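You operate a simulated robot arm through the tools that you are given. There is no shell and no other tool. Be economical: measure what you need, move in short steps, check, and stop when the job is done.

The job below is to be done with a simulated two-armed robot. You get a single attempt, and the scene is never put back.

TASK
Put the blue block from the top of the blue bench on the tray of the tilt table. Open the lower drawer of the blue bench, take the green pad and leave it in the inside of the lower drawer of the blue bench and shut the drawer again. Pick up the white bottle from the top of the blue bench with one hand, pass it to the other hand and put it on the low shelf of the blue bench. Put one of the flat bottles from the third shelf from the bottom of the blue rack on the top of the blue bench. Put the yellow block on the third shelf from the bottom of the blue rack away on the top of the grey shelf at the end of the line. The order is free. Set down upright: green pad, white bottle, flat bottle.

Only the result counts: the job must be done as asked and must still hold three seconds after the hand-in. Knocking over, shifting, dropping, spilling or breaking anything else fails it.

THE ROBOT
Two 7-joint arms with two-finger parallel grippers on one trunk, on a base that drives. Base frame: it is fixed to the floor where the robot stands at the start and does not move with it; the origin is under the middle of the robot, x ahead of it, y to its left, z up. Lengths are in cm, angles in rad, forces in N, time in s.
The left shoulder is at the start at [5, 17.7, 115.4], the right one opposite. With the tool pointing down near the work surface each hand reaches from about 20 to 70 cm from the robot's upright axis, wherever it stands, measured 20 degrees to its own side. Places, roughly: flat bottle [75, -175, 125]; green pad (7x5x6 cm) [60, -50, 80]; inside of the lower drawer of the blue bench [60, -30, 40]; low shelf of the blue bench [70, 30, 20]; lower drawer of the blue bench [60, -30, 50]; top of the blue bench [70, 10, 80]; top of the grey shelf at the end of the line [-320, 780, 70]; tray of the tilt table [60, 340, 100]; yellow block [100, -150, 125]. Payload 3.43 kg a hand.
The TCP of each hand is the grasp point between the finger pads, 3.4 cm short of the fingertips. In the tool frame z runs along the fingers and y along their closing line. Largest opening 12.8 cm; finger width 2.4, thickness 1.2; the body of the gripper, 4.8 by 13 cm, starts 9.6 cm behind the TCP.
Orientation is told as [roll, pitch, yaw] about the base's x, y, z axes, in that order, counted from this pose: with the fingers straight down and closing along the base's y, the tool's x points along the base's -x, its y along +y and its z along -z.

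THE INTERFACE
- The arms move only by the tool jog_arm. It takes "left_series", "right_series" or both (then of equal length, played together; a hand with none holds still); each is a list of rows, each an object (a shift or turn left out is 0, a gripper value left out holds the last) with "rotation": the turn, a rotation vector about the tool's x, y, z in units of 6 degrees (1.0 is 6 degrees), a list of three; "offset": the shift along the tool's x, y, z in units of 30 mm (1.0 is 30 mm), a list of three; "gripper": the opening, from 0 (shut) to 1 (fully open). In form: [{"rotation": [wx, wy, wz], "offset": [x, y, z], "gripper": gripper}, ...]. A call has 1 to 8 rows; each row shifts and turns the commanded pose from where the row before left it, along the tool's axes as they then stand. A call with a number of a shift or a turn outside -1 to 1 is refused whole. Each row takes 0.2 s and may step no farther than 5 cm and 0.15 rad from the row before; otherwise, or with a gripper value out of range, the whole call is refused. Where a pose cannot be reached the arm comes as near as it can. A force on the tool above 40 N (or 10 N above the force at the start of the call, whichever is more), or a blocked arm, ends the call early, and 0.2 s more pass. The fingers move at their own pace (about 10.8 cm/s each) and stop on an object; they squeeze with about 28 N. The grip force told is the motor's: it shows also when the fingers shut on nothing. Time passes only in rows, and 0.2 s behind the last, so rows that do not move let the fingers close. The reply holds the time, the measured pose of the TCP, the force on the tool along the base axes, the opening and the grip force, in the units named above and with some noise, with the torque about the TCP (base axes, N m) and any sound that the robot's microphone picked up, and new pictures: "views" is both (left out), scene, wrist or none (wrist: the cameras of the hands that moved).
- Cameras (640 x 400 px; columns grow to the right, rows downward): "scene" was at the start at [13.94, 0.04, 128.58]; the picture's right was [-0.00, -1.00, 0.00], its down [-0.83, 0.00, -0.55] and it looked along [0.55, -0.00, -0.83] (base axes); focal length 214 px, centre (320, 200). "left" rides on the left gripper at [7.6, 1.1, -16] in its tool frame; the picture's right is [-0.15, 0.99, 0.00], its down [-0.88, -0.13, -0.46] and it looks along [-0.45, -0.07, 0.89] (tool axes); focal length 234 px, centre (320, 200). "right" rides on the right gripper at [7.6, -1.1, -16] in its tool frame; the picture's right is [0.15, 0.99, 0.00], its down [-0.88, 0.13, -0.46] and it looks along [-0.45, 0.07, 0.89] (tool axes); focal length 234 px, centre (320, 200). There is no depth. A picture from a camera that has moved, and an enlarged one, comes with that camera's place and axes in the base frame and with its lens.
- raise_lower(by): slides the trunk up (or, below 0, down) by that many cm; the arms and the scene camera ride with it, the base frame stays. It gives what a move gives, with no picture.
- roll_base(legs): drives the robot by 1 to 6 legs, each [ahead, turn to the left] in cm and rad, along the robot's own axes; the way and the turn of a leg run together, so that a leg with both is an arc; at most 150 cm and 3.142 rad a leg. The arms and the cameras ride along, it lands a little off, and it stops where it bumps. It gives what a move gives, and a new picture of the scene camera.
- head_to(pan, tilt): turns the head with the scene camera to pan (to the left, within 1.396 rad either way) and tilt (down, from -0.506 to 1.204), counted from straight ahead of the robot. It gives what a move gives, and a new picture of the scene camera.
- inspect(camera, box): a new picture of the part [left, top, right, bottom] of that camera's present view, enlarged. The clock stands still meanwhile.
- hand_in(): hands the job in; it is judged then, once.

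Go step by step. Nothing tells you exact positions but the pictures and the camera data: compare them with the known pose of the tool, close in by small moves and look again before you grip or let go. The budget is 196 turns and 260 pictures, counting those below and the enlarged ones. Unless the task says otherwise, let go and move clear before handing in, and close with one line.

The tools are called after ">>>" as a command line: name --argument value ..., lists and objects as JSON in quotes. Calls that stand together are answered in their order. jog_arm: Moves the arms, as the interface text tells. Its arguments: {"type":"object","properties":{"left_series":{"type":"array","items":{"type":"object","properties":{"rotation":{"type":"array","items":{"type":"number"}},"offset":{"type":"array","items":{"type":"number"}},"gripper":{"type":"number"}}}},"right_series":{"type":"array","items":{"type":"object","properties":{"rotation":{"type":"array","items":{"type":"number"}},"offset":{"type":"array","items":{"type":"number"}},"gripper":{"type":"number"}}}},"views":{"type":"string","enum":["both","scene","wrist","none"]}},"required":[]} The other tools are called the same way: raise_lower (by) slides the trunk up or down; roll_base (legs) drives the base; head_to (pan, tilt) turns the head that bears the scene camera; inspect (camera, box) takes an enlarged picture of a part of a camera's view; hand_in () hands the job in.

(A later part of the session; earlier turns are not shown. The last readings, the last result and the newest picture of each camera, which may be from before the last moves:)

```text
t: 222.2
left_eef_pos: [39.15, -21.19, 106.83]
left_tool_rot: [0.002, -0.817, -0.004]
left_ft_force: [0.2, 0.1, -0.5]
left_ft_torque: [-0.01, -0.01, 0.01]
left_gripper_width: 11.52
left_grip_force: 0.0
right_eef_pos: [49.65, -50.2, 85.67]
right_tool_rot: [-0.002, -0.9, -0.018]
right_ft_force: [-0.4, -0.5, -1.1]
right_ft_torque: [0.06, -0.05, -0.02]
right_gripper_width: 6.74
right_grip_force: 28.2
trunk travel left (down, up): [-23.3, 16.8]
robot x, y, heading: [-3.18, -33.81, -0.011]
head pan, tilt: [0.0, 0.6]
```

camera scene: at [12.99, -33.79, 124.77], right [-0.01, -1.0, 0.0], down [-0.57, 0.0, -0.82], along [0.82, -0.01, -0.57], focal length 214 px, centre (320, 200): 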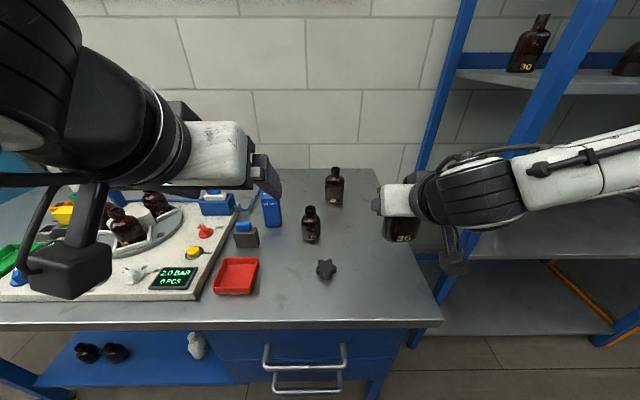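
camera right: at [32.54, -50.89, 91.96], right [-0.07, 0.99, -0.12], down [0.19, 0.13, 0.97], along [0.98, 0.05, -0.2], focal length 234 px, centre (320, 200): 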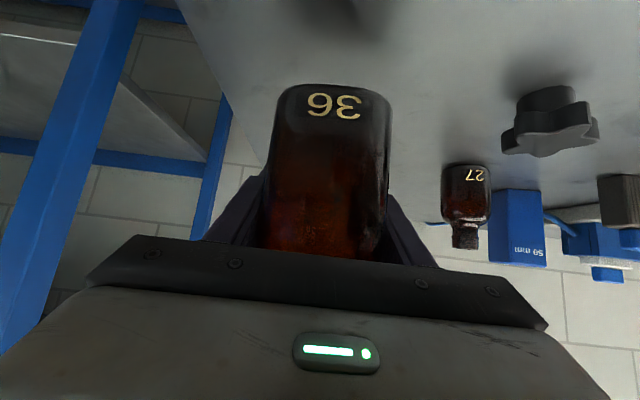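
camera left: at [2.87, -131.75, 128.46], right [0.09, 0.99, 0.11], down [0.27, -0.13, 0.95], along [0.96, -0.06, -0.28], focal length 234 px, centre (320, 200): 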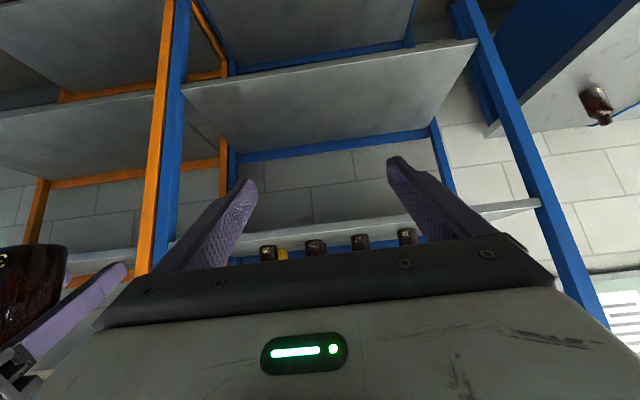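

>>> raise_lower --by -0.5

>>> inspect --camera "right" --box '[220, 50, 440, 220]'

```text
t: 222.7
left_eef_pos: [39.18, -21.19, 106.4]
left_tool_rot: [0.0, -0.817, -0.003]
left_ft_force: [-1.5, -0.1, -1.1]
left_ft_torque: [-0.02, 0.03, 0.01]
left_gripper_width: 11.53
left_grip_force: 0.0
right_eef_pos: [49.71, -50.09, 85.13]
right_tool_rot: [-0.003, -0.899, -0.018]
right_ft_force: [-0.4, -0.5, -1.3]
right_ft_torque: [0.0, -0.08, 0.01]
right_gripper_width: 6.73
right_grip_force: 27.7
trunk travel left (down, up): [-22.8, 17.3]
robot x, y, heading: [-2.68, -33.66, -0.007]
head pan, tilt: [0.0, 0.6]
```

```text
2.35 times, centred on (330, 135) of right
camera zoom: at [32.54, -50.89, 89.19], right [-0.07, 0.99, -0.12], down [0.19, 0.13, 0.97], along [0.98, 0.05, -0.2], focal length 551 px, centre (296, 353)
```

zoom: 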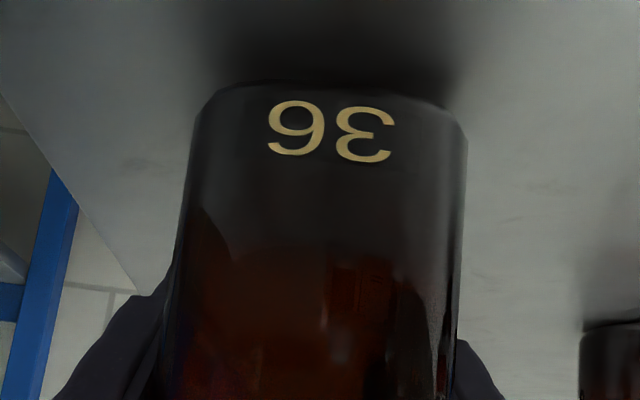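

>>> raise_lower --by -0.4

>>> raise_lower --by -0.4

```text
t: 223.3
left_eef_pos: [39.22, -21.21, 105.88]
left_tool_rot: [-0.001, -0.817, -0.003]
left_ft_force: [0.6, -0.5, 0.7]
left_ft_torque: [0.02, 0.01, 0.01]
left_gripper_width: 11.54
left_grip_force: 0.0
right_eef_pos: [49.76, -50.18, 84.82]
right_tool_rot: [-0.002, -0.901, -0.018]
right_ft_force: [0.2, -0.7, -2.0]
right_ft_torque: [0.02, -0.07, 0.01]
right_gripper_width: 6.72
right_grip_force: 28.4
trunk travel left (down, up): [-22.4, 17.7]
robot x, y, heading: [-2.78, -33.22, -0.007]
head pan, tilt: [0.0, 0.6]
```

```text
t: 223.8
left_eef_pos: [39.05, -21.19, 105.5]
left_tool_rot: [0.001, -0.82, -0.003]
left_ft_force: [1.1, -0.4, 0.1]
left_ft_torque: [0.02, 0.0, 0.01]
left_gripper_width: 11.51
left_grip_force: 0.1
right_eef_pos: [49.71, -50.14, 84.5]
right_tool_rot: [0.0, -0.905, -0.021]
right_ft_force: [-1.3, -1.8, 11.3]
right_ft_torque: [0.2, 0.46, 0.07]
right_gripper_width: 6.72
right_grip_force: 28.4
trunk travel left (down, up): [-22.0, 18.1]
robot x, y, heading: [-2.91, -33.96, -0.009]
head pan, tilt: [0.0, 0.6]
```

Bottle touches the bench. Release and back off straight.

>>> jog_arm --right_series '[{"gripper": 0.57}, {"gripper": 0.65}, {"gripper": 0.8}, {"gripper": 0.95}, {}]' --views "none"

>>> roll_base --legs '[[-20, 0]]'

>>> inspect --camera "scene" --box '[240, 90, 460, 240]'

```text
t: 225.0
left_eef_pos: [39.22, -21.28, 105.51]
left_tool_rot: [0.001, -0.818, -0.004]
left_ft_force: [0.1, 0.3, 0.0]
left_ft_torque: [-0.01, -0.01, 0.03]
left_gripper_width: 11.52
left_grip_force: 0.1
right_eef_pos: [49.72, -50.19, 84.45]
right_tool_rot: [-0.002, -0.901, -0.018]
right_ft_force: [-0.8, -0.5, -0.3]
right_ft_torque: [0.01, 0.0, 0.01]
right_gripper_width: 12.15
right_grip_force: 0.1
trunk travel left (down, up): [-22.0, 18.1]
robot x, y, heading: [-2.88, -33.69, -0.013]
head pan, tilt: [0.0, 0.6]
```

```text
t: 226.6
left_eef_pos: [18.97, -21.04, 105.65]
left_tool_rot: [-0.001, -0.818, -0.003]
left_ft_force: [-0.3, 0.4, 0.1]
left_ft_torque: [0.0, 0.0, 0.0]
left_gripper_width: 11.53
left_grip_force: 0.0
right_eef_pos: [29.61, -50.12, 84.38]
right_tool_rot: [-0.002, -0.901, -0.02]
right_ft_force: [-1.4, -0.6, 1.1]
right_ft_torque: [0.02, 0.0, 0.01]
right_gripper_width: 12.15
right_grip_force: 0.2
trunk travel left (down, up): [-22.0, 18.1]
robot x, y, heading: [-22.95, -33.7, -0.005]
head pan, tilt: [0.0, 0.6]
camera scene: at [-7.11, -33.62, 121.19], right [-0.01, -1.0, 0.0], down [-0.56, 0.01, -0.83], along [0.83, -0.01, -0.56], focal length 214 px, centre (320, 200)
```

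scene: 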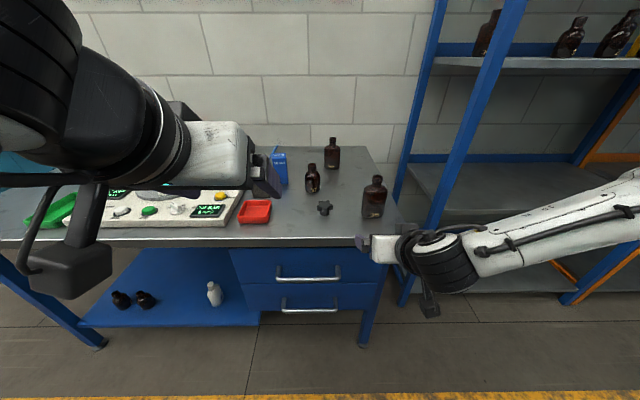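

```text
2.67 times, centred on (350, 165) of scene
camera zoom: at [-7.11, -33.62, 121.19], right [-0.01, -1.0, 0.0], down [-0.56, 0.01, -0.83], along [0.83, -0.01, -0.56], focal length 572 px, centre (240, 293)
```

zoom: 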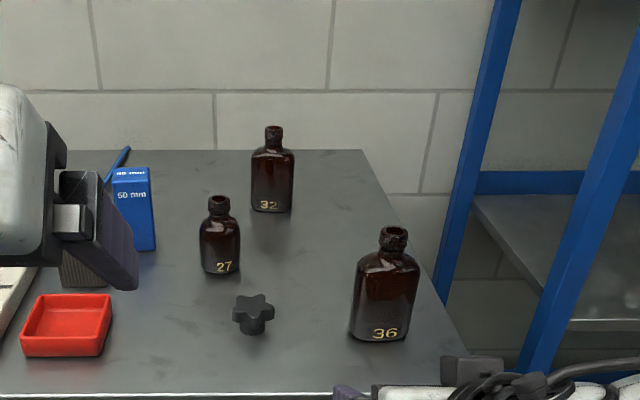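

Flat bottle 36 stands upright on the bench. Now tuck the right hand (tool down, close in) for the rack visit, and raise the trunk.

>>> jog_arm --right_series '[{"rotation": [0, 1, 0], "gripper": 0.5}, {"rotation": [0, 1, 0]}, {"rotation": [0, 1, 0]}, {"rotation": [0, 1, 0]}, {"rotation": [0, 1, 0]}, {"rotation": [0, 1, 0]}, {"rotation": [0, 1, 0]}, {"rotation": [0, 1, 0]}]' --left_series '[{"rotation": [0, 0.63, 0]}, {}, {}, {}, {}, {}, {}, {}]' --views "none"

>>> jog_arm --right_series '[{"rotation": [0, 0.6, 0], "offset": [0.8, -0.9, -0.5]}, {"offset": [0.9, -0.9, -0.5]}, {"offset": [0.9, -0.9, -0.5]}, {"offset": [0.9, -0.9, -0.5]}, {"offset": [0.9, -0.9, -0.5]}, {"offset": [0.9, -0.9, -0.5]}, {"offset": [0.9, -0.9, -0.5]}, {"offset": [0.9, -0.9, -0.5]}]' --views "none"

>>> jog_arm --right_series '[{"offset": [0.9, -0.4, -0.3]}, {"offset": [0.9, -0.4, -0.3]}, {"offset": [0.9, 0, 0]}, {"offset": [0.9, 0, 0]}]' --views "none"

```text
t: 228.4
left_eef_pos: [19.21, -21.08, 105.41]
left_tool_rot: [-0.002, -0.752, -0.003]
left_ft_force: [0.3, -0.1, -0.6]
left_ft_torque: [0.0, -0.03, 0.01]
left_gripper_width: 11.53
left_grip_force: 0.0
right_eef_pos: [28.18, -51.69, 84.9]
right_tool_rot: [0.001, -0.061, -0.022]
right_ft_force: [0.2, 0.3, 0.3]
right_ft_torque: [-0.01, 0.01, -0.01]
right_gripper_width: 6.42
right_grip_force: 0.0
right hand out of reach, approached as far as the arm can: row 7, 8
trunk travel left (down, up): [-22.0, 18.1]
robot x, y, heading: [-22.82, -33.55, -0.011]
head pan, tilt: [0.0, 0.6]
```

```text
t: 230.2
left_eef_pos: [19.22, -21.14, 105.52]
left_tool_rot: [0.001, -0.753, -0.004]
left_ft_force: [-0.1, -0.4, 0.2]
left_ft_torque: [0.0, -0.01, -0.01]
left_gripper_width: 11.53
left_grip_force: 0.0
right_eef_pos: [6.14, -72.83, 96.73]
right_tool_rot: [0.0, 0.004, -0.02]
right_ft_force: [-0.6, -0.4, -0.2]
right_ft_torque: [0.03, 0.02, -0.03]
right_gripper_width: 6.41
right_grip_force: 0.0
trunk travel left (down, up): [-22.0, 18.1]
robot x, y, heading: [-22.43, -33.25, -0.012]
head pan, tilt: [0.0, 0.6]
```

```text
t: 231.2
left_eef_pos: [19.07, -21.02, 105.67]
left_tool_rot: [0.0, -0.751, -0.005]
left_ft_force: [0.0, 0.0, -0.2]
left_ft_torque: [-0.01, -0.03, 0.01]
left_gripper_width: 11.54
left_grip_force: 0.1
right_eef_pos: [-4.61, -74.96, 98.52]
right_tool_rot: [-0.001, 0.002, -0.021]
right_ft_force: [-0.4, 0.2, -0.1]
right_ft_torque: [-0.02, 0.0, 0.0]
right_gripper_width: 6.4
right_grip_force: 0.1
trunk travel left (down, up): [-22.0, 18.1]
robot x, y, heading: [-22.79, -33.53, -0.007]
head pan, tilt: [0.0, 0.6]
```

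Right is tucked. Drive back to the rack line (y≈−146) with the trunk raised.

>>> roll_base --legs '[[-37, 0], [0, -1.562], [112, 0], [0, 1.571]]'

>>> raise_lower --by 18

>>> jog_arm --left_series '[{"offset": [-0.95, -0.74, 0.23]}, {"offset": [-0.95, -0.74, 0.23]}, {"offset": [-0.95, -0.74, 0.23]}, {"offset": [-0.95, -0.74, 0.23]}, {"offset": [-0.95, -0.74, 0.23]}, {"offset": [-0.95, -0.74, 0.23]}, {"offset": [-0.95, -0.74, 0.23]}, {"offset": [-0.95, -0.74, 0.23]}]' --views "none"

>>> head_to --pan 0 --tilt 0.3

```text
t: 246.8
left_eef_pos: [-23.83, -135.89, 105.4]
left_tool_rot: [-0.001, -0.75, -0.021]
left_ft_force: [0.4, -0.5, 0.3]
left_ft_torque: [-0.01, 0.0, -0.03]
left_gripper_width: 11.51
left_grip_force: 0.0
right_eef_pos: [-48.45, -189.3, 98.57]
right_tool_rot: [-0.001, 0.001, -0.039]
right_ft_force: [-0.7, 0.9, 0.0]
right_ft_torque: [-0.01, -0.02, -0.01]
right_gripper_width: 6.43
right_grip_force: 0.1
trunk travel left (down, up): [-22.0, 18.1]
robot x, y, heading: [-65.89, -147.52, -0.027]
head pan, tilt: [0.0, 0.6]
camera scene: at [-50.19, -147.98, 121.18], right [-0.03, -1.0, 0.0], down [-0.56, 0.02, -0.83], along [0.82, -0.02, -0.56], focal length 214 px, centre (320, 200)
```

scene: 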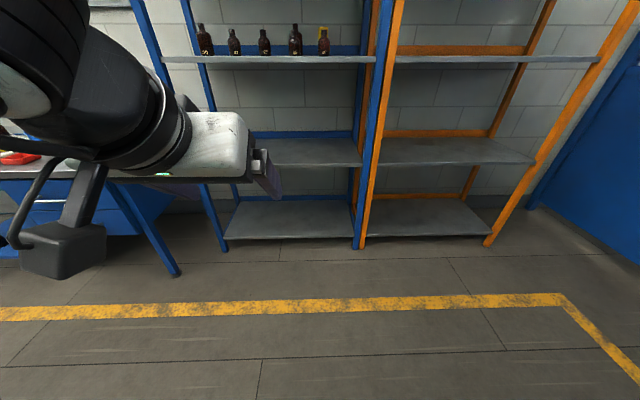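

```text
t: 248.8
left_eef_pos: [-23.73, -135.89, 123.57]
left_tool_rot: [-0.001, -0.751, -0.021]
left_ft_force: [0.2, -0.3, 0.5]
left_ft_torque: [0.01, 0.0, 0.01]
left_gripper_width: 11.5
left_grip_force: 0.1
right_eef_pos: [-48.4, -189.47, 116.49]
right_tool_rot: [-0.002, 0.0, -0.039]
right_ft_force: [1.0, -0.6, 0.0]
right_ft_torque: [-0.01, -0.02, -0.04]
right_gripper_width: 6.39
right_grip_force: 0.1
trunk travel left (down, up): [-40.0, 0.1]
robot x, y, heading: [-65.73, -147.81, -0.027]
head pan, tilt: [0.0, 0.6]
```

```text
t: 250.6
left_eef_pos: [-3.66, -154.13, 135.2]
left_tool_rot: [0.002, -0.751, -0.025]
left_ft_force: [0.5, 0.3, -0.3]
left_ft_torque: [0.01, 0.02, 0.01]
left_gripper_width: 11.52
left_grip_force: 0.1
right_eef_pos: [-48.54, -189.47, 116.46]
right_tool_rot: [0.001, 0.0, -0.039]
right_ft_force: [0.7, -0.4, 0.9]
right_ft_torque: [0.0, 0.0, 0.0]
right_gripper_width: 6.42
right_grip_force: 0.2
trunk travel left (down, up): [-40.0, 0.1]
robot x, y, heading: [-66.22, -147.7, -0.029]
head pan, tilt: [0.0, 0.6]
```

```text
t: 251.4
left_eef_pos: [-3.5, -153.95, 135.06]
left_tool_rot: [-0.001, -0.751, -0.021]
left_ft_force: [-0.5, -1.1, -0.7]
left_ft_torque: [-0.03, -0.02, 0.0]
left_gripper_width: 11.51
left_grip_force: 0.0
right_eef_pos: [-48.4, -189.42, 116.5]
right_tool_rot: [-0.001, -0.001, -0.039]
right_ft_force: [-0.3, 1.0, 0.1]
right_ft_torque: [-0.02, -0.04, 0.0]
right_gripper_width: 6.4
right_grip_force: 0.0
trunk travel left (down, up): [-40.0, 0.1]
robot x, y, heading: [-65.96, -147.61, -0.034]
head pan, tilt: [0.0, 0.3]
camera scene: at [-49.68, -148.01, 141.92], right [-0.03, -1.0, 0.0], down [-0.3, 0.01, -0.96], along [0.95, -0.03, -0.3], focal length 214 px, centre (320, 200)
```

scene: 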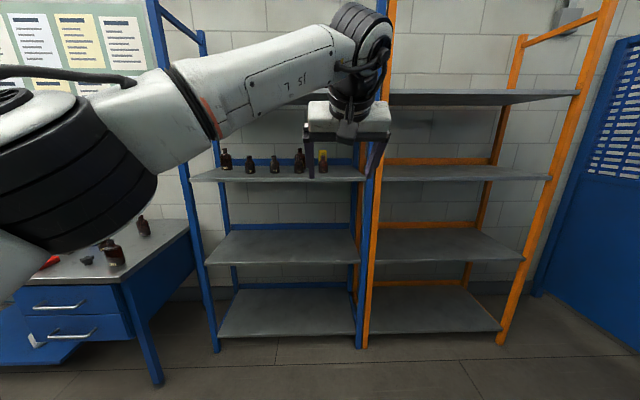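

Bottle 20 can pass between the opened fingers, so I approach lower (TCP z≈129.5), keeping the wrist clear of the upper shelf. Straighten heading and set the hand.

>>> roll_base --legs '[[20, 0.03]]'

>>> jog_arm --left_series '[{"offset": [0.62, 0, 0.67]}, {"offset": [0.62, 0, 0.67]}, {}]'

```text
t: 253.0
left_eef_pos: [16.39, -152.31, 135.12]
left_tool_rot: [0.0, -0.752, 0.006]
left_ft_force: [-0.2, -0.6, 0.0]
left_ft_torque: [0.05, 0.03, 0.01]
left_gripper_width: 11.54
left_grip_force: 0.1
right_eef_pos: [-27.47, -189.08, 116.49]
right_tool_rot: [-0.001, 0.002, -0.012]
right_ft_force: [-0.7, -0.9, 0.1]
right_ft_torque: [-0.02, 0.05, 0.03]
right_gripper_width: 6.39
right_grip_force: 0.0
trunk travel left (down, up): [-40.0, 0.1]
robot x, y, heading: [-45.92, -147.93, 0.001]
head pan, tilt: [0.0, 0.3]
camera scene: at [-29.87, -147.78, 141.92], right [0.0, -1.0, 0.0], down [-0.3, 0.0, -0.96], along [0.96, 0.0, -0.3], focal length 214 px, centre (320, 200)
```

scene: 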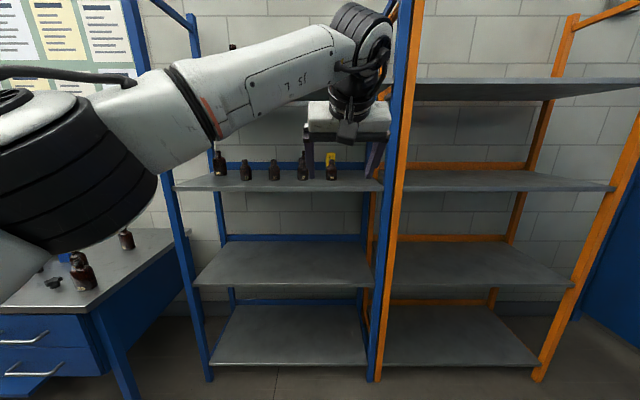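

```text
t: 253.8
left_eef_pos: [16.36, -152.49, 129.62]
left_tool_rot: [-0.001, -0.752, 0.008]
left_ft_force: [0.9, 0.7, 0.1]
left_ft_torque: [0.0, -0.04, 0.01]
left_gripper_width: 11.52
left_grip_force: 0.1
right_eef_pos: [-27.48, -189.04, 116.54]
right_tool_rot: [0.0, 0.0, -0.01]
right_ft_force: [-0.4, 0.5, 0.1]
right_ft_torque: [0.02, 0.0, 0.02]
right_gripper_width: 6.41
right_grip_force: 0.0
trunk travel left (down, up): [-40.0, 0.1]
robot x, y, heading: [-46.58, -147.89, 0.006]
head pan, tilt: [0.0, 0.3]
camera scene: at [-29.96, -147.79, 141.93], right [0.0, -1.0, 0.0], down [-0.3, 0.0, -0.96], along [0.96, 0.0, -0.3], focal length 214 px, centre (320, 200)
camera left: at [-0.08, -151.39, 136.12], right [0.1, 0.99, 0.1], down [0.33, -0.13, 0.93], along [0.94, -0.06, -0.34], focal length 234 px, centre (320, 200)
```

scene: 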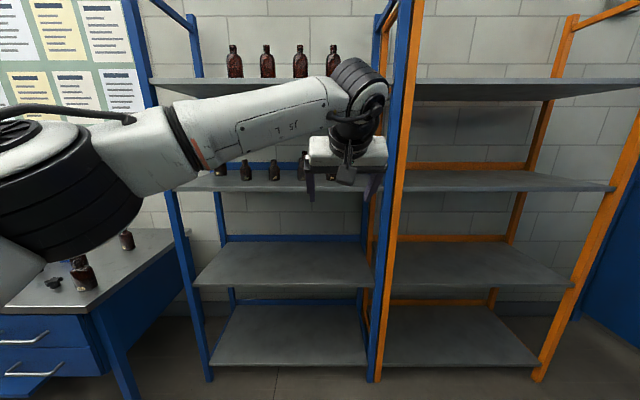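
left: 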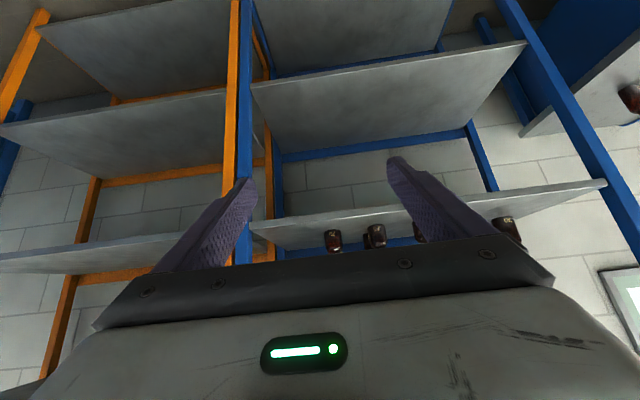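

>>> jog_arm --left_series '[{"offset": [0, -0.3, 0], "gripper": 1}]' --views "none"

>>> roll_base --legs '[[37, -0.004]]'

>>> inspect --camera "left" --box '[160, 100, 480, 260]'

```text
t: 254.2
left_eef_pos: [16.3, -153.34, 129.69]
left_tool_rot: [0.0, -0.752, 0.008]
left_ft_force: [0.0, -0.1, 0.2]
left_ft_torque: [0.03, 0.02, 0.02]
left_gripper_width: 12.8
left_grip_force: 0.1
right_eef_pos: [-27.52, -189.1, 116.68]
right_tool_rot: [0.001, 0.001, -0.01]
right_ft_force: [-0.5, 0.0, 0.5]
right_ft_torque: [0.04, 0.0, 0.01]
right_gripper_width: 6.38
right_grip_force: 0.0
trunk travel left (down, up): [-40.0, 0.1]
robot x, y, heading: [-46.38, -147.76, -0.001]
head pan, tilt: [0.0, 0.3]
```

```text
t: 256.5
left_eef_pos: [52.89, -153.24, 129.79]
left_tool_rot: [0.0, -0.752, 0.007]
left_ft_force: [0.0, 0.0, 1.0]
left_ft_torque: [-0.01, 0.02, -0.01]
left_gripper_width: 12.79
left_grip_force: 0.1
right_eef_pos: [8.89, -189.07, 116.54]
right_tool_rot: [-0.003, 0.001, -0.013]
right_ft_force: [0.2, 0.2, -0.1]
right_ft_torque: [0.0, 0.02, 0.01]
right_gripper_width: 6.4
right_grip_force: 0.0
trunk travel left (down, up): [-40.0, 0.1]
robot x, y, heading: [-9.44, -147.66, 0.002]
head pan, tilt: [0.0, 0.3]
camera scene: at [6.6, -147.77, 141.92], right [0.0, -1.0, 0.0], down [-0.3, 0.0, -0.96], along [0.96, 0.0, -0.3], focal length 214 px, centre (320, 200)
```

scene: 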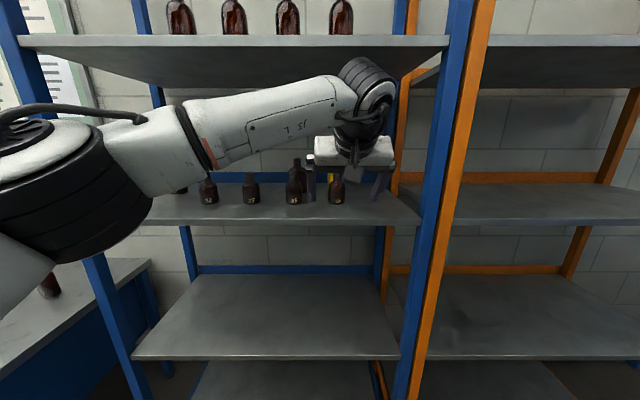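

```text
2.00 times, centred on (320, 180) of left
camera zoom: at [36.47, -152.29, 136.15], right [0.1, 0.99, 0.1], down [0.33, -0.13, 0.93], along [0.94, -0.06, -0.34], focal length 468 px, centre (320, 240)
```

zoom: 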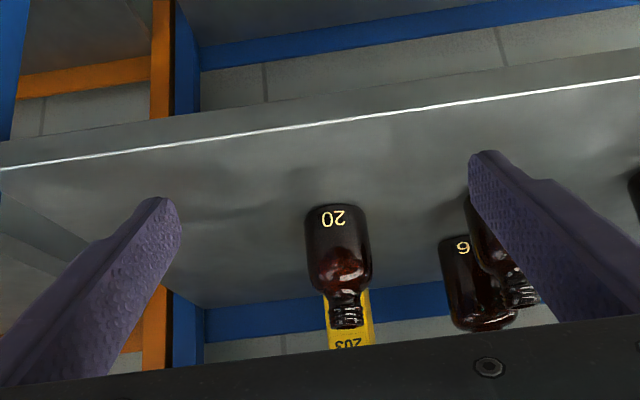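

>>> jog_arm --left_series '[{"gripper": 0.85}, {}]' --views "none"

>>> roll_base --legs '[[20, 0]]'

>>> inspect --camera "left" --box '[160, 60, 480, 260]'

```text
t: 257.1
left_eef_pos: [52.84, -153.41, 129.78]
left_tool_rot: [-0.001, -0.752, 0.005]
left_ft_force: [-1.2, -0.4, -0.3]
left_ft_torque: [-0.03, 0.01, 0.0]
left_gripper_width: 10.85
left_grip_force: 0.1
right_eef_pos: [8.92, -189.03, 116.62]
right_tool_rot: [-0.003, 0.0, -0.012]
right_ft_force: [-0.2, 0.4, -0.2]
right_ft_torque: [-0.01, -0.02, 0.02]
right_gripper_width: 6.42
right_grip_force: 0.1
trunk travel left (down, up): [-40.0, 0.1]
robot x, y, heading: [-9.68, -148.0, -0.005]
head pan, tilt: [0.0, 0.3]
```

```text
t: 258.7
left_eef_pos: [72.88, -153.29, 129.7]
left_tool_rot: [0.0, -0.752, 0.005]
left_ft_force: [0.6, 0.0, 0.3]
left_ft_torque: [-0.03, 0.0, -0.03]
left_gripper_width: 10.86
left_grip_force: 0.1
right_eef_pos: [28.91, -188.98, 116.53]
right_tool_rot: [-0.002, 0.001, -0.011]
right_ft_force: [0.4, 0.6, -0.7]
right_ft_torque: [0.02, 0.04, 0.0]
right_gripper_width: 6.41
right_grip_force: 0.0
trunk travel left (down, up): [-40.0, 0.1]
robot x, y, heading: [9.94, -147.54, 0.002]
head pan, tilt: [0.0, 0.3]
camera scene: at [26.5, -147.77, 141.92], right [0.0, -1.0, 0.0], down [-0.3, 0.0, -0.96], along [0.96, 0.0, -0.3], focal length 214 px, centre (320, 200)
```

scene: 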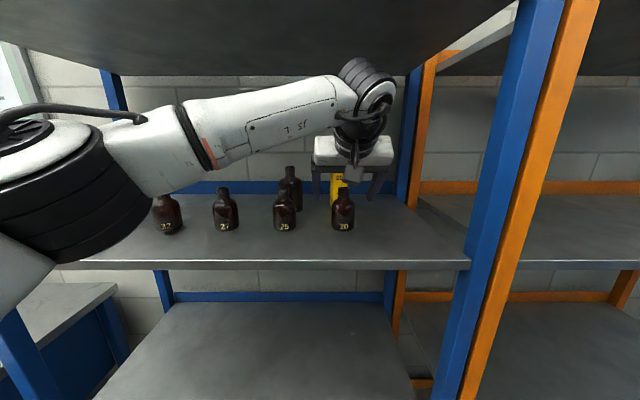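

```text
2.00 times, centred on (320, 160) of left
camera zoom: at [56.37, -152.29, 136.15], right [0.1, 0.99, 0.1], down [0.33, -0.13, 0.93], along [0.94, -0.06, -0.34], focal length 468 px, centre (320, 280)
```

zoom: 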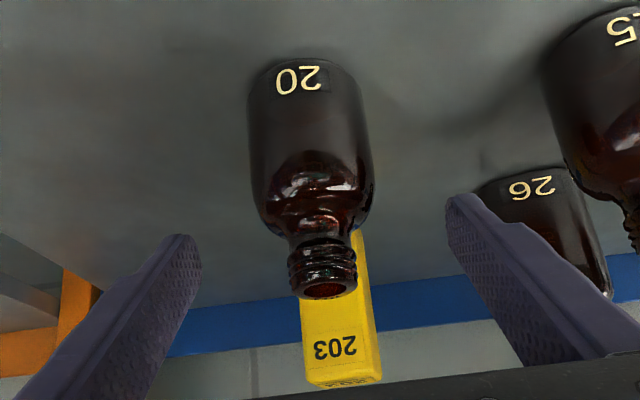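

>>> jog_arm --left_series '[{"offset": [-0.2, 0, -0.22]}, {}]' --views "none"

>>> roll_base --legs '[[18, 0]]'

>>> inspect --camera "left" --box '[160, 60, 480, 260]'

```text
t: 259.3
left_eef_pos: [72.9, -153.31, 130.59]
left_tool_rot: [-0.002, -0.751, 0.007]
left_ft_force: [0.5, 0.4, -0.2]
left_ft_torque: [-0.01, 0.0, 0.0]
left_gripper_width: 10.86
left_grip_force: 0.0
right_eef_pos: [28.72, -189.08, 116.6]
right_tool_rot: [-0.002, 0.0, -0.012]
right_ft_force: [-0.9, -0.1, 0.1]
right_ft_torque: [0.0, -0.01, 0.0]
right_gripper_width: 6.4
right_grip_force: 0.0
trunk travel left (down, up): [-40.0, 0.1]
robot x, y, heading: [9.89, -148.0, 0.002]
head pan, tilt: [0.0, 0.3]
```

```text
t: 260.8
left_eef_pos: [90.57, -153.47, 130.6]
left_tool_rot: [-0.002, -0.753, 0.005]
left_ft_force: [-0.3, -0.3, -0.4]
left_ft_torque: [0.0, 0.02, 0.02]
left_gripper_width: 10.88
left_grip_force: 0.2
right_eef_pos: [46.65, -189.01, 116.55]
right_tool_rot: [0.0, 0.001, -0.014]
right_ft_force: [0.6, 0.2, -0.6]
right_ft_torque: [0.05, 0.01, 0.01]
right_gripper_width: 6.41
right_grip_force: 0.1
trunk travel left (down, up): [-40.0, 0.1]
robot x, y, heading: [28.42, -147.74, -0.003]
head pan, tilt: [0.0, 0.3]
camera scene: at [44.29, -147.8, 141.92], right [0.0, -1.0, 0.0], down [-0.3, 0.0, -0.96], along [0.96, 0.0, -0.3], focal length 214 px, centre (320, 200)
```

scene: 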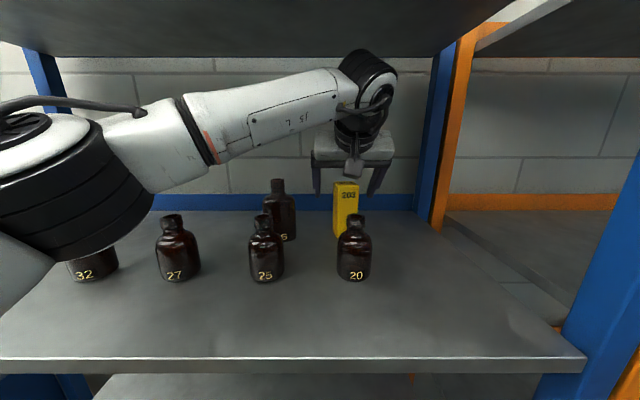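

```text
2.00 times, centred on (320, 160) of left
camera zoom: at [74.19, -152.38, 137.02], right [0.1, 0.99, 0.1], down [0.33, -0.13, 0.93], along [0.94, -0.06, -0.34], focal length 468 px, centre (320, 280)
```

zoom: 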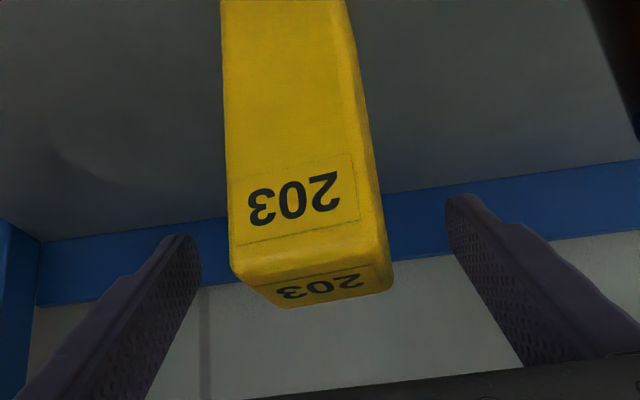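

Block top is at about x 87–91, y≈−153.8, z 132. Shift back 1.5 cm and down 1 cm, then close.

>>> jog_arm --left_series '[{"offset": [0.59, -0.13, -0.1]}, {"gripper": 0.25}, {}, {}, {}, {}]' --views "wrist"

```text
t: 262.2
left_eef_pos: [88.99, -153.84, 129.6]
left_tool_rot: [0.0, -0.752, 0.006]
left_ft_force: [-1.1, 0.9, 0.1]
left_ft_torque: [0.02, 0.06, -0.03]
left_gripper_width: 4.57
left_grip_force: 28.4
right_eef_pos: [46.54, -189.15, 116.6]
right_tool_rot: [-0.003, 0.001, -0.013]
right_ft_force: [-0.9, -0.9, 0.1]
right_ft_torque: [0.0, 0.02, 0.02]
right_gripper_width: 6.41
right_grip_force: 0.0
trunk travel left (down, up): [-40.0, 0.1]
robot x, y, heading: [28.27, -147.88, -0.003]
head pan, tilt: [0.0, 0.3]
camera left: at [72.66, -152.73, 135.99], right [0.1, 0.99, 0.1], down [0.33, -0.13, 0.93], along [0.94, -0.06, -0.34], focal length 234 px, centre (320, 200)
```

left: 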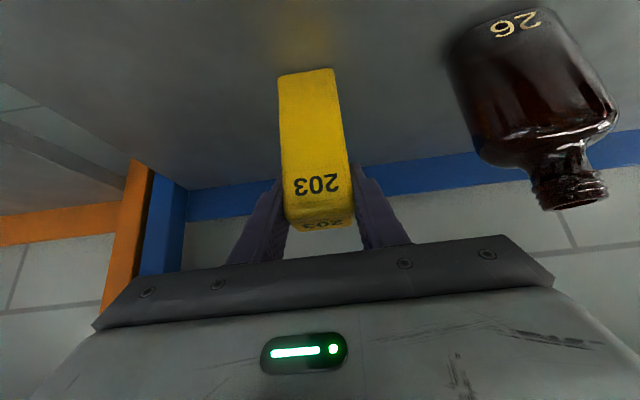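

Block gripped (4.6 cm). Lift 2 cm, slide sideways to the empty right side, then back out.

>>> jog_arm --left_series '[{"offset": [-0.45, 0, -0.49]}, {"offset": [0, -0.9, 0]}, {"offset": [0, -0.9, 0]}, {"offset": [0, -0.9, 0]}, {}]'

```text
t: 263.6
left_eef_pos: [92.51, -153.88, 133.55]
left_tool_rot: [-0.086, -0.742, 0.16]
left_ft_force: [-0.2, 0.5, -1.8]
left_ft_torque: [-0.02, -0.03, 0.03]
left_gripper_width: 4.58
left_grip_force: 27.9
left hand out of reach, approached as far as the arm can: row 4
right_eef_pos: [46.52, -189.14, 116.54]
right_tool_rot: [-0.002, 0.001, -0.015]
right_ft_force: [0.1, 0.0, -0.6]
right_ft_torque: [0.0, -0.02, 0.0]
right_gripper_width: 6.43
right_grip_force: 0.0
trunk travel left (down, up): [-40.0, 0.1]
robot x, y, heading: [27.83, -147.86, 0.001]
head pan, tilt: [0.0, 0.3]
stopped in row 5 (left hand): the arm was blocked; the commanded pose is now the measured one
camera scene: at [44.24, -147.77, 141.93], right [0.0, -1.0, 0.0], down [-0.3, 0.0, -0.96], along [0.96, 0.0, -0.3], focal length 214 px, centre (320, 200)
camera left: at [76.02, -153.99, 139.94], right [0.01, 1.0, 0.04], down [0.34, -0.04, 0.94], along [0.94, 0.01, -0.34], focal length 234 px, centre (320, 200)
```

scene: 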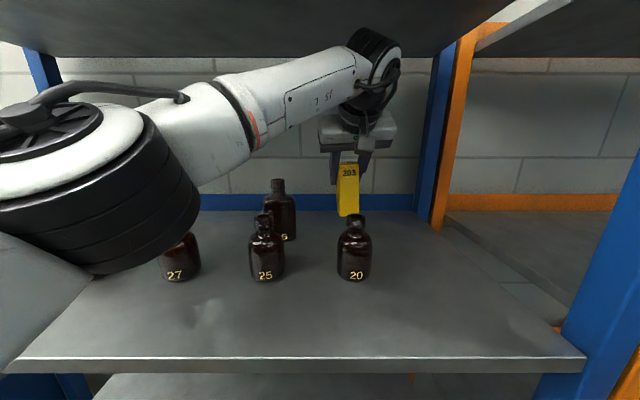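
left: 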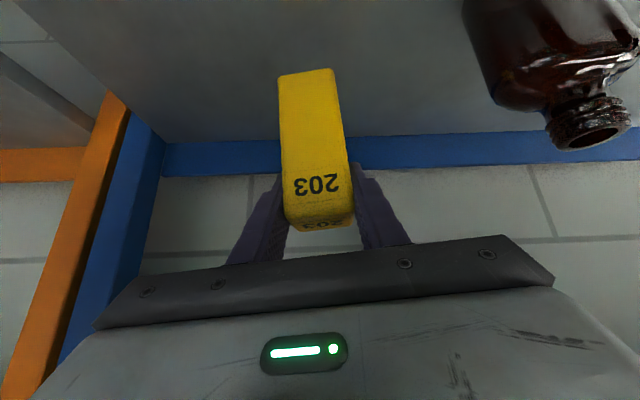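

Sideways arm motion is at its limit, so I swing the block to the right by turning the base −0.17 rad.

>>> roll_base --legs '[[0, -0.17]]'

>>> inspect --camera "left" --box '[0, 0, 640, 400]'

```text
t: 264.7
left_eef_pos: [90.41, -164.54, 133.6]
left_tool_rot: [-0.085, -0.745, -0.007]
left_ft_force: [-0.5, -0.8, -0.2]
left_ft_torque: [0.01, -0.07, 0.02]
left_gripper_width: 4.55
left_grip_force: 28.7
right_eef_pos: [39.38, -191.67, 116.6]
right_tool_rot: [-0.002, 0.0, -0.179]
right_ft_force: [0.2, -0.5, 0.0]
right_ft_torque: [0.02, 0.0, -0.05]
right_gripper_width: 6.38
right_grip_force: 0.1
trunk travel left (down, up): [-40.0, 0.1]
robot x, y, heading: [28.26, -147.76, -0.172]
head pan, tilt: [0.0, 0.3]
camera scene: at [43.97, -150.53, 141.93], right [-0.17, -0.99, 0.0], down [-0.29, 0.05, -0.96], along [0.94, -0.16, -0.3], focal length 214 px, centre (320, 200)
```

scene: 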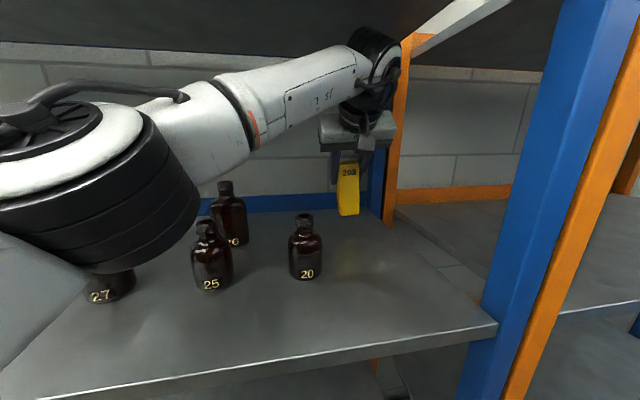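

```text
1.00 times, centred on (320, 200) of left
camera zoom: at [74.24, -161.92, 140.05], right [0.17, 0.98, 0.04], down [0.33, -0.09, 0.94], along [0.93, -0.15, -0.34], focal length 234 px, centre (320, 200)
```

zoom: 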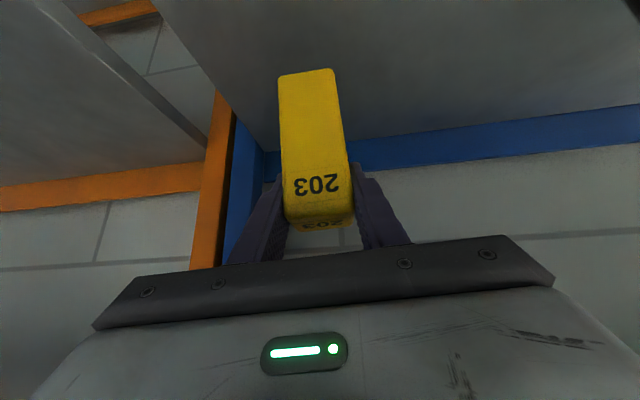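

>>> roll_base --legs '[[-75, 0]]'

>>> inspect --camera "scene" --box '[100, 100, 420, 260]'

```text
t: 268.7
left_eef_pos: [16.8, -151.71, 133.63]
left_tool_rot: [-0.087, -0.747, 0.002]
left_ft_force: [-0.5, 0.1, -1.7]
left_ft_torque: [-0.02, -0.02, -0.03]
left_gripper_width: 4.56
left_grip_force: 27.3
right_eef_pos: [-34.0, -179.36, 116.65]
right_tool_rot: [-0.003, 0.002, -0.173]
right_ft_force: [-0.8, -0.4, -0.5]
right_ft_torque: [-0.01, 0.02, -0.02]
right_gripper_width: 6.39
right_grip_force: 0.1
trunk travel left (down, up): [-40.0, 0.1]
robot x, y, heading: [-45.76, -135.41, -0.16]
head pan, tilt: [0.0, 0.3]
camera scene: at [-29.78, -138.19, 141.93], right [-0.16, -0.99, 0.0], down [-0.29, 0.05, -0.96], along [0.94, -0.15, -0.3], focal length 214 px, centre (320, 200)
```

scene: 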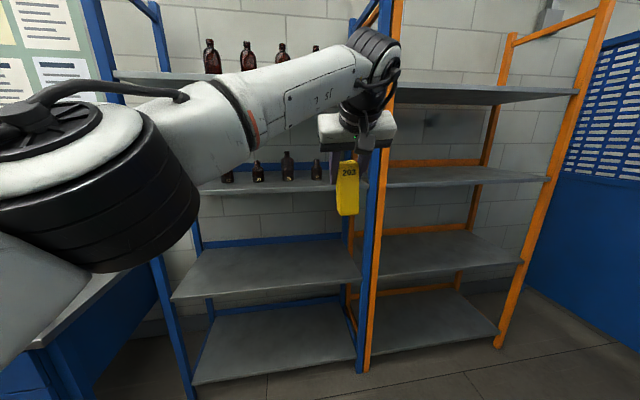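

```text
2.00 times, centred on (260, 180) of scene
camera zoom: at [-29.78, -138.19, 141.93], right [-0.16, -0.99, 0.0], down [-0.29, 0.05, -0.96], along [0.94, -0.15, -0.3], focal length 429 px, centre (440, 240)
```

zoom: 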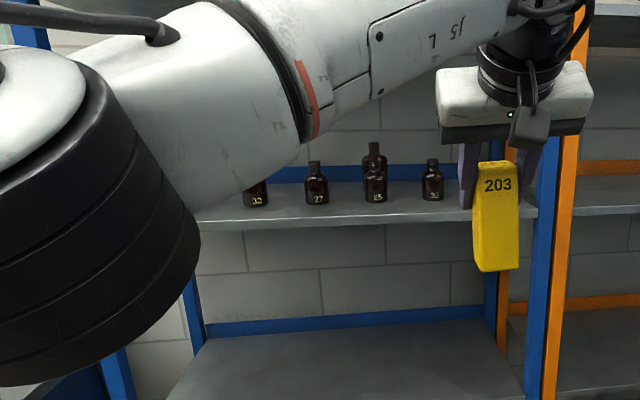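

All rack bottles still stand; yellow block is secured. Drive to the bench (y≈−2) for the blue block.

>>> roll_base --legs '[[0, 1.731], [134, 0], [0, -1.571]]'

>>> jog_arm --left_series '[{"offset": [0, 1, 0], "rotation": [-0.83, 0, 0]}, {"offset": [0, 1, 0]}, {"offset": [0, 1, 0]}, {"offset": [0, 1, 0]}, {"offset": [0, 1, 0]}, {"offset": [0, 1, 0]}, {}, {}]' --right_series '[{"offset": [-0.9, 0.5, 0.2], "gripper": 0.7}, {"offset": [-0.9, 0.5, 0.2]}, {"offset": [-0.9, 0.5, 0.2]}, {"offset": [-0.9, 0.5, 0.2]}, {"offset": [-0.9, 0.5, 0.2]}, {"offset": [-0.9, 0.5, 0.2]}, {"offset": [-0.9, 0.5, 0.2]}, {"offset": [-0.9, 0.5, 0.2]}]' --views "none"

>>> jog_arm --right_series '[{"rotation": [0, -0.9, 0], "offset": [-0.4, 0.3, 0]}, {"rotation": [0, -0.9, 0], "offset": [-0.4, 0.3, 0]}, {"rotation": [0, -0.9, 0], "offset": [-0.4, 0.3, 0]}, {"rotation": [0, -0.9, 0], "offset": [-0.4, 0.3, 0]}, {"rotation": [0, -0.9, 0], "offset": [-0.4, 0.3, 0]}, {"rotation": [0, -0.9, 0], "offset": [-0.4, 0.3, 0]}, {"rotation": [0, -0.9, 0], "offset": [-0.4, 0.3, 0]}, {"rotation": [0, -0.9, 0], "offset": [-0.4, 0.3, 0]}]' --views "none"

>>> head_to --pan 0 --tilt 0.7

```text
t: 283.5
left_eef_pos: [21.16, -6.8, 133.73]
left_tool_rot: [-0.089, -0.743, 0.149]
left_ft_force: [-0.1, -0.2, -1.7]
left_ft_torque: [0.03, 0.01, 0.02]
left_gripper_width: 4.56
left_grip_force: 28.2
right_eef_pos: [-25.26, -41.46, 116.57]
right_tool_rot: [-0.002, 0.0, -0.027]
right_ft_force: [-0.3, 0.9, -0.3]
right_ft_torque: [0.01, -0.02, 0.01]
right_gripper_width: 6.37
right_grip_force: 0.1
trunk travel left (down, up): [-40.0, 0.1]
robot x, y, heading: [-43.56, -0.22, -0.016]
head pan, tilt: [0.0, 0.3]
camera scene: at [-27.08, -0.17, 141.93], right [-0.01, -1.0, 0.0], down [-0.3, 0.0, -0.96], along [0.96, -0.01, -0.3], focal length 214 px, centre (320, 200)
```

scene: 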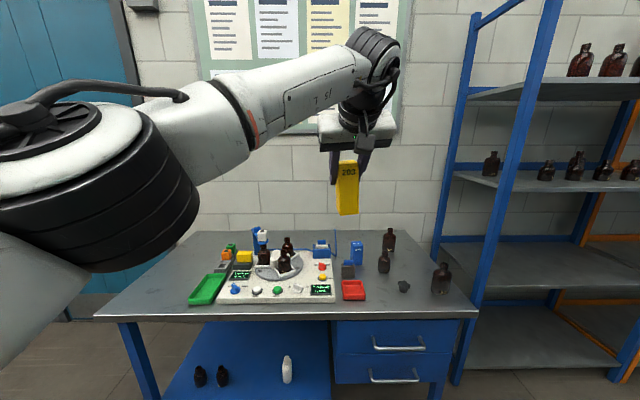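

```text
t: 285.3
left_eef_pos: [18.5, 11.12, 133.3]
left_tool_rot: [-0.002, -0.744, 0.15]
left_ft_force: [0.3, 0.8, -1.6]
left_ft_torque: [-0.01, 0.02, 0.02]
left_gripper_width: 4.58
left_grip_force: 27.8
right_eef_pos: [-3.34, -30.1, 111.66]
right_tool_rot: [-0.001, 0.002, -0.026]
right_ft_force: [0.1, 0.7, -0.1]
right_ft_torque: [-0.03, -0.02, 0.0]
right_gripper_width: 8.91
right_grip_force: 0.0
trunk travel left (down, up): [-40.0, 0.1]
robot x, y, heading: [-42.97, 0.22, -0.009]
head pan, tilt: [0.0, 0.3]
```

```text
t: 287.1
left_eef_pos: [18.48, 11.03, 133.35]
left_tool_rot: [-0.001, -0.743, 0.149]
left_ft_force: [0.6, 0.3, -2.0]
left_ft_torque: [0.01, 0.02, 0.01]
left_gripper_width: 4.57
left_grip_force: 28.2
right_eef_pos: [5.69, -23.11, 114.79]
right_tool_rot: [0.0, -0.755, -0.026]
right_ft_force: [-0.1, 1.0, -0.1]
right_ft_torque: [0.01, -0.02, 0.03]
right_gripper_width: 8.97
right_grip_force: 0.1
trunk travel left (down, up): [-40.0, 0.1]
robot x, y, heading: [-43.17, -0.29, -0.014]
head pan, tilt: [0.0, 0.3]
```

```text
t: 287.9
left_eef_pos: [18.44, 11.01, 133.28]
left_tool_rot: [0.0, -0.744, 0.149]
left_ft_force: [-0.4, 0.2, -2.1]
left_ft_torque: [-0.01, -0.02, 0.02]
left_gripper_width: 4.56
left_grip_force: 27.6
right_eef_pos: [5.66, -23.13, 114.85]
right_tool_rot: [-0.002, -0.752, -0.027]
right_ft_force: [-0.1, 0.4, 0.0]
right_ft_torque: [0.0, 0.0, 0.01]
right_gripper_width: 8.97
right_grip_force: 0.0
trunk travel left (down, up): [-40.0, 0.1]
robot x, y, heading: [-43.03, 0.02, -0.016]
head pan, tilt: [0.0, 0.7]
camera scene: at [-27.92, -0.14, 138.32], right [-0.01, -1.0, 0.0], down [-0.64, 0.01, -0.77], along [0.77, -0.01, -0.64], focal length 214 px, centre (320, 200)
```

scene: 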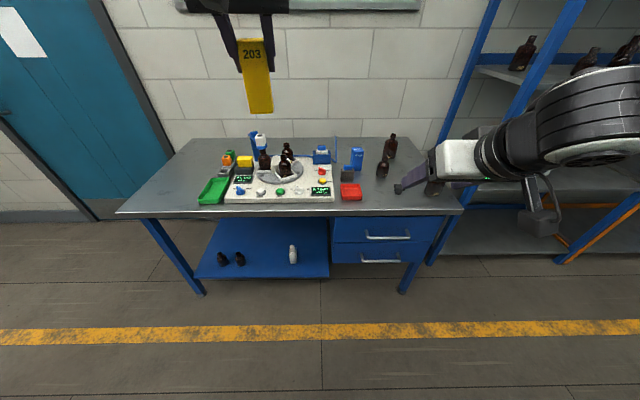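

>>> roll_base --legs '[[45, 0.014]]'

>>> jog_arm --right_series '[{"offset": [0.3, 0, 1], "gripper": 0.55}, {"offset": [0.3, 0, 1]}, {"offset": [0.3, 0, 1]}, {}]' --views "wrist"

```text
t: 290.7
left_eef_pos: [63.08, 12.05, 133.35]
left_tool_rot: [0.0, -0.744, 0.169]
left_ft_force: [-0.3, 0.3, -1.8]
left_ft_torque: [0.0, 0.02, 0.0]
left_gripper_width: 4.61
left_grip_force: 28.0
right_eef_pos: [51.0, -22.42, 114.77]
right_tool_rot: [-0.002, -0.752, -0.004]
right_ft_force: [-0.3, 0.5, -0.1]
right_ft_torque: [-0.02, 0.01, 0.03]
right_gripper_width: 8.94
right_grip_force: 0.1
trunk travel left (down, up): [-40.0, 0.1]
robot x, y, heading: [1.36, -0.16, 0.01]
head pan, tilt: [0.0, 0.7]
camera scene: at [16.92, -0.03, 138.31], right [0.01, -1.0, 0.0], down [-0.64, 0.0, -0.76], along [0.76, 0.0, -0.64], focal length 214 px, centre (320, 200)
```

scene: 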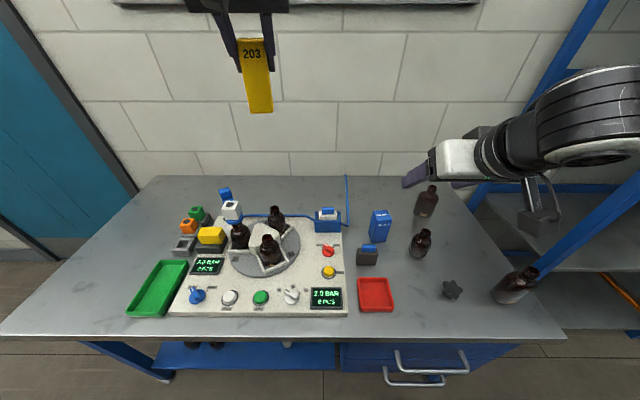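

```text
t: 291.7
left_eef_pos: [63.04, 12.06, 133.37]
left_tool_rot: [0.0, -0.744, 0.17]
left_ft_force: [0.3, 0.4, -2.1]
left_ft_torque: [-0.01, 0.01, 0.01]
left_gripper_width: 4.56
left_grip_force: 27.9
right_eef_pos: [55.14, -22.49, 106.38]
right_tool_rot: [-0.001, -0.755, -0.005]
right_ft_force: [0.7, 0.6, -0.2]
right_ft_torque: [0.01, -0.02, 0.02]
right_gripper_width: 7.05
right_grip_force: 0.0
trunk travel left (down, up): [-40.0, 0.1]
robot x, y, heading: [1.48, -0.35, 0.007]
head pan, tilt: [0.0, 0.7]
camera right: at [38.77, -23.36, 112.8], right [-0.1, 0.99, -0.1], down [0.33, 0.13, 0.93], along [0.94, 0.06, -0.34], focal length 234 px, centre (320, 200)
```

right: 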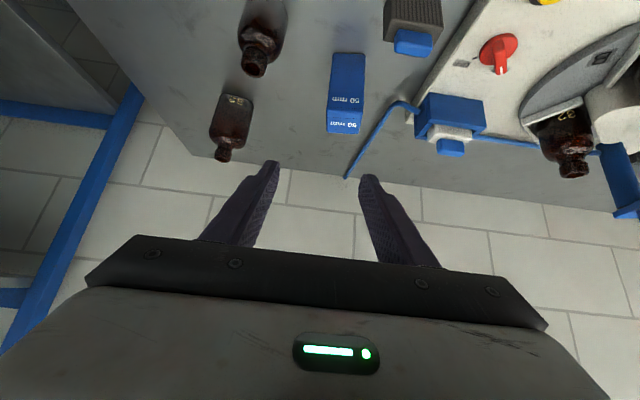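

>>> jog_arm --right_series '[{"offset": [0.16, 0.45, 0.93]}, {"offset": [0.16, 0.45, 0.93]}, {"offset": [0.16, 0, 0.93]}, {"offset": [0.16, 0, 0.93]}, {"offset": [0.16, 0, 0.93]}, {}]' --views "none"

>>> inspect --camera "right" --box '[180, 40, 460, 260]'

```text
t: 293.1
left_eef_pos: [62.96, 12.06, 133.47]
left_tool_rot: [0.0, -0.743, 0.169]
left_ft_force: [0.6, 0.2, -1.8]
left_ft_torque: [-0.01, -0.01, 0.01]
left_gripper_width: 4.57
left_grip_force: 28.3
right_eef_pos: [61.76, -21.33, 96.1]
right_tool_rot: [0.0, -0.756, -0.006]
right_ft_force: [0.2, 0.7, -0.1]
right_ft_torque: [-0.01, -0.01, 0.01]
right_gripper_width: 7.05
right_grip_force: 0.1
right hand out of reach, approached as far as the arm can: row 4, 5
trunk travel left (down, up): [-40.0, 0.1]
robot x, y, heading: [1.55, -0.13, 0.004]
head pan, tilt: [0.0, 0.7]
```

```text
1.82 times, centred on (320, 150) of right
camera zoom: at [45.48, -22.24, 102.54], right [-0.1, 0.99, -0.1], down [0.33, 0.13, 0.93], along [0.94, 0.06, -0.34], focal length 426 px, centre (320, 291)
```

zoom: 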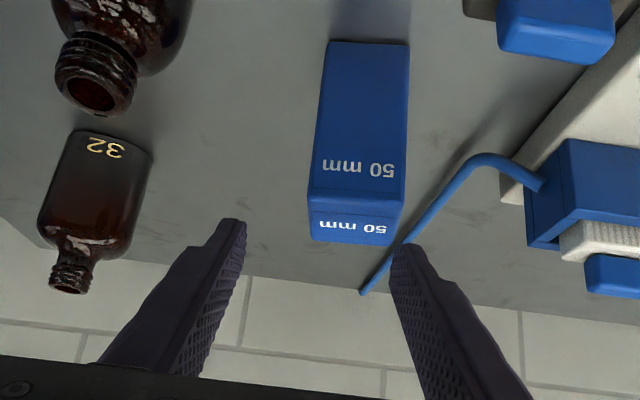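

>>> jog_arm --right_series '[{"offset": [0.2, 0.25, -0.5]}, {"offset": [0.2, 0.27, -0.5], "gripper": 0.62}, {}]' --views "none"

>>> raise_lower --by -7

>>> inspect --camera "right" --box '[180, 40, 460, 260]'

```text
t: 293.9
left_eef_pos: [62.92, 11.96, 133.35]
left_tool_rot: [0.001, -0.742, 0.168]
left_ft_force: [-0.2, 0.7, -1.7]
left_ft_torque: [0.0, 0.0, -0.01]
left_gripper_width: 4.56
left_grip_force: 28.4
right_eef_pos: [58.88, -19.68, 97.49]
right_tool_rot: [-0.002, -0.754, -0.008]
right_ft_force: [0.3, 0.8, -0.2]
right_ft_torque: [-0.01, -0.01, 0.05]
right_gripper_width: 7.91
right_grip_force: 0.0
trunk travel left (down, up): [-40.0, 0.1]
robot x, y, heading: [1.6, -0.41, 0.006]
head pan, tilt: [0.0, 0.7]
```

```text
t: 294.9
left_eef_pos: [63.07, 12.12, 126.39]
left_tool_rot: [0.001, -0.746, 0.171]
left_ft_force: [-0.6, -0.7, -1.5]
left_ft_torque: [0.0, -0.02, 0.01]
left_gripper_width: 4.54
left_grip_force: 27.8
right_eef_pos: [58.76, -19.66, 90.41]
right_tool_rot: [0.0, -0.753, -0.006]
right_ft_force: [-0.1, 1.3, 0.1]
right_ft_torque: [0.01, 0.0, 0.0]
right_gripper_width: 7.94
right_grip_force: 0.1
trunk travel left (down, up): [-33.0, 7.1]
robot x, y, heading: [1.31, -0.42, 0.006]
head pan, tilt: [0.0, 0.7]
```

```text
1.82 times, centred on (320, 150) of right
camera zoom: at [42.54, -20.65, 97.03], right [-0.1, 0.99, -0.1], down [0.33, 0.13, 0.93], along [0.94, 0.06, -0.34], focal length 426 px, centre (320, 291)
```

zoom: 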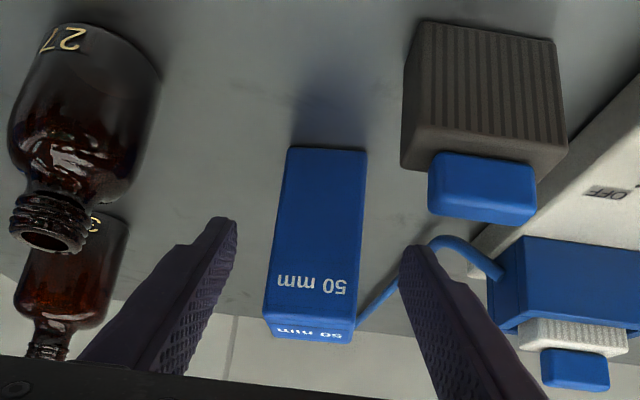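

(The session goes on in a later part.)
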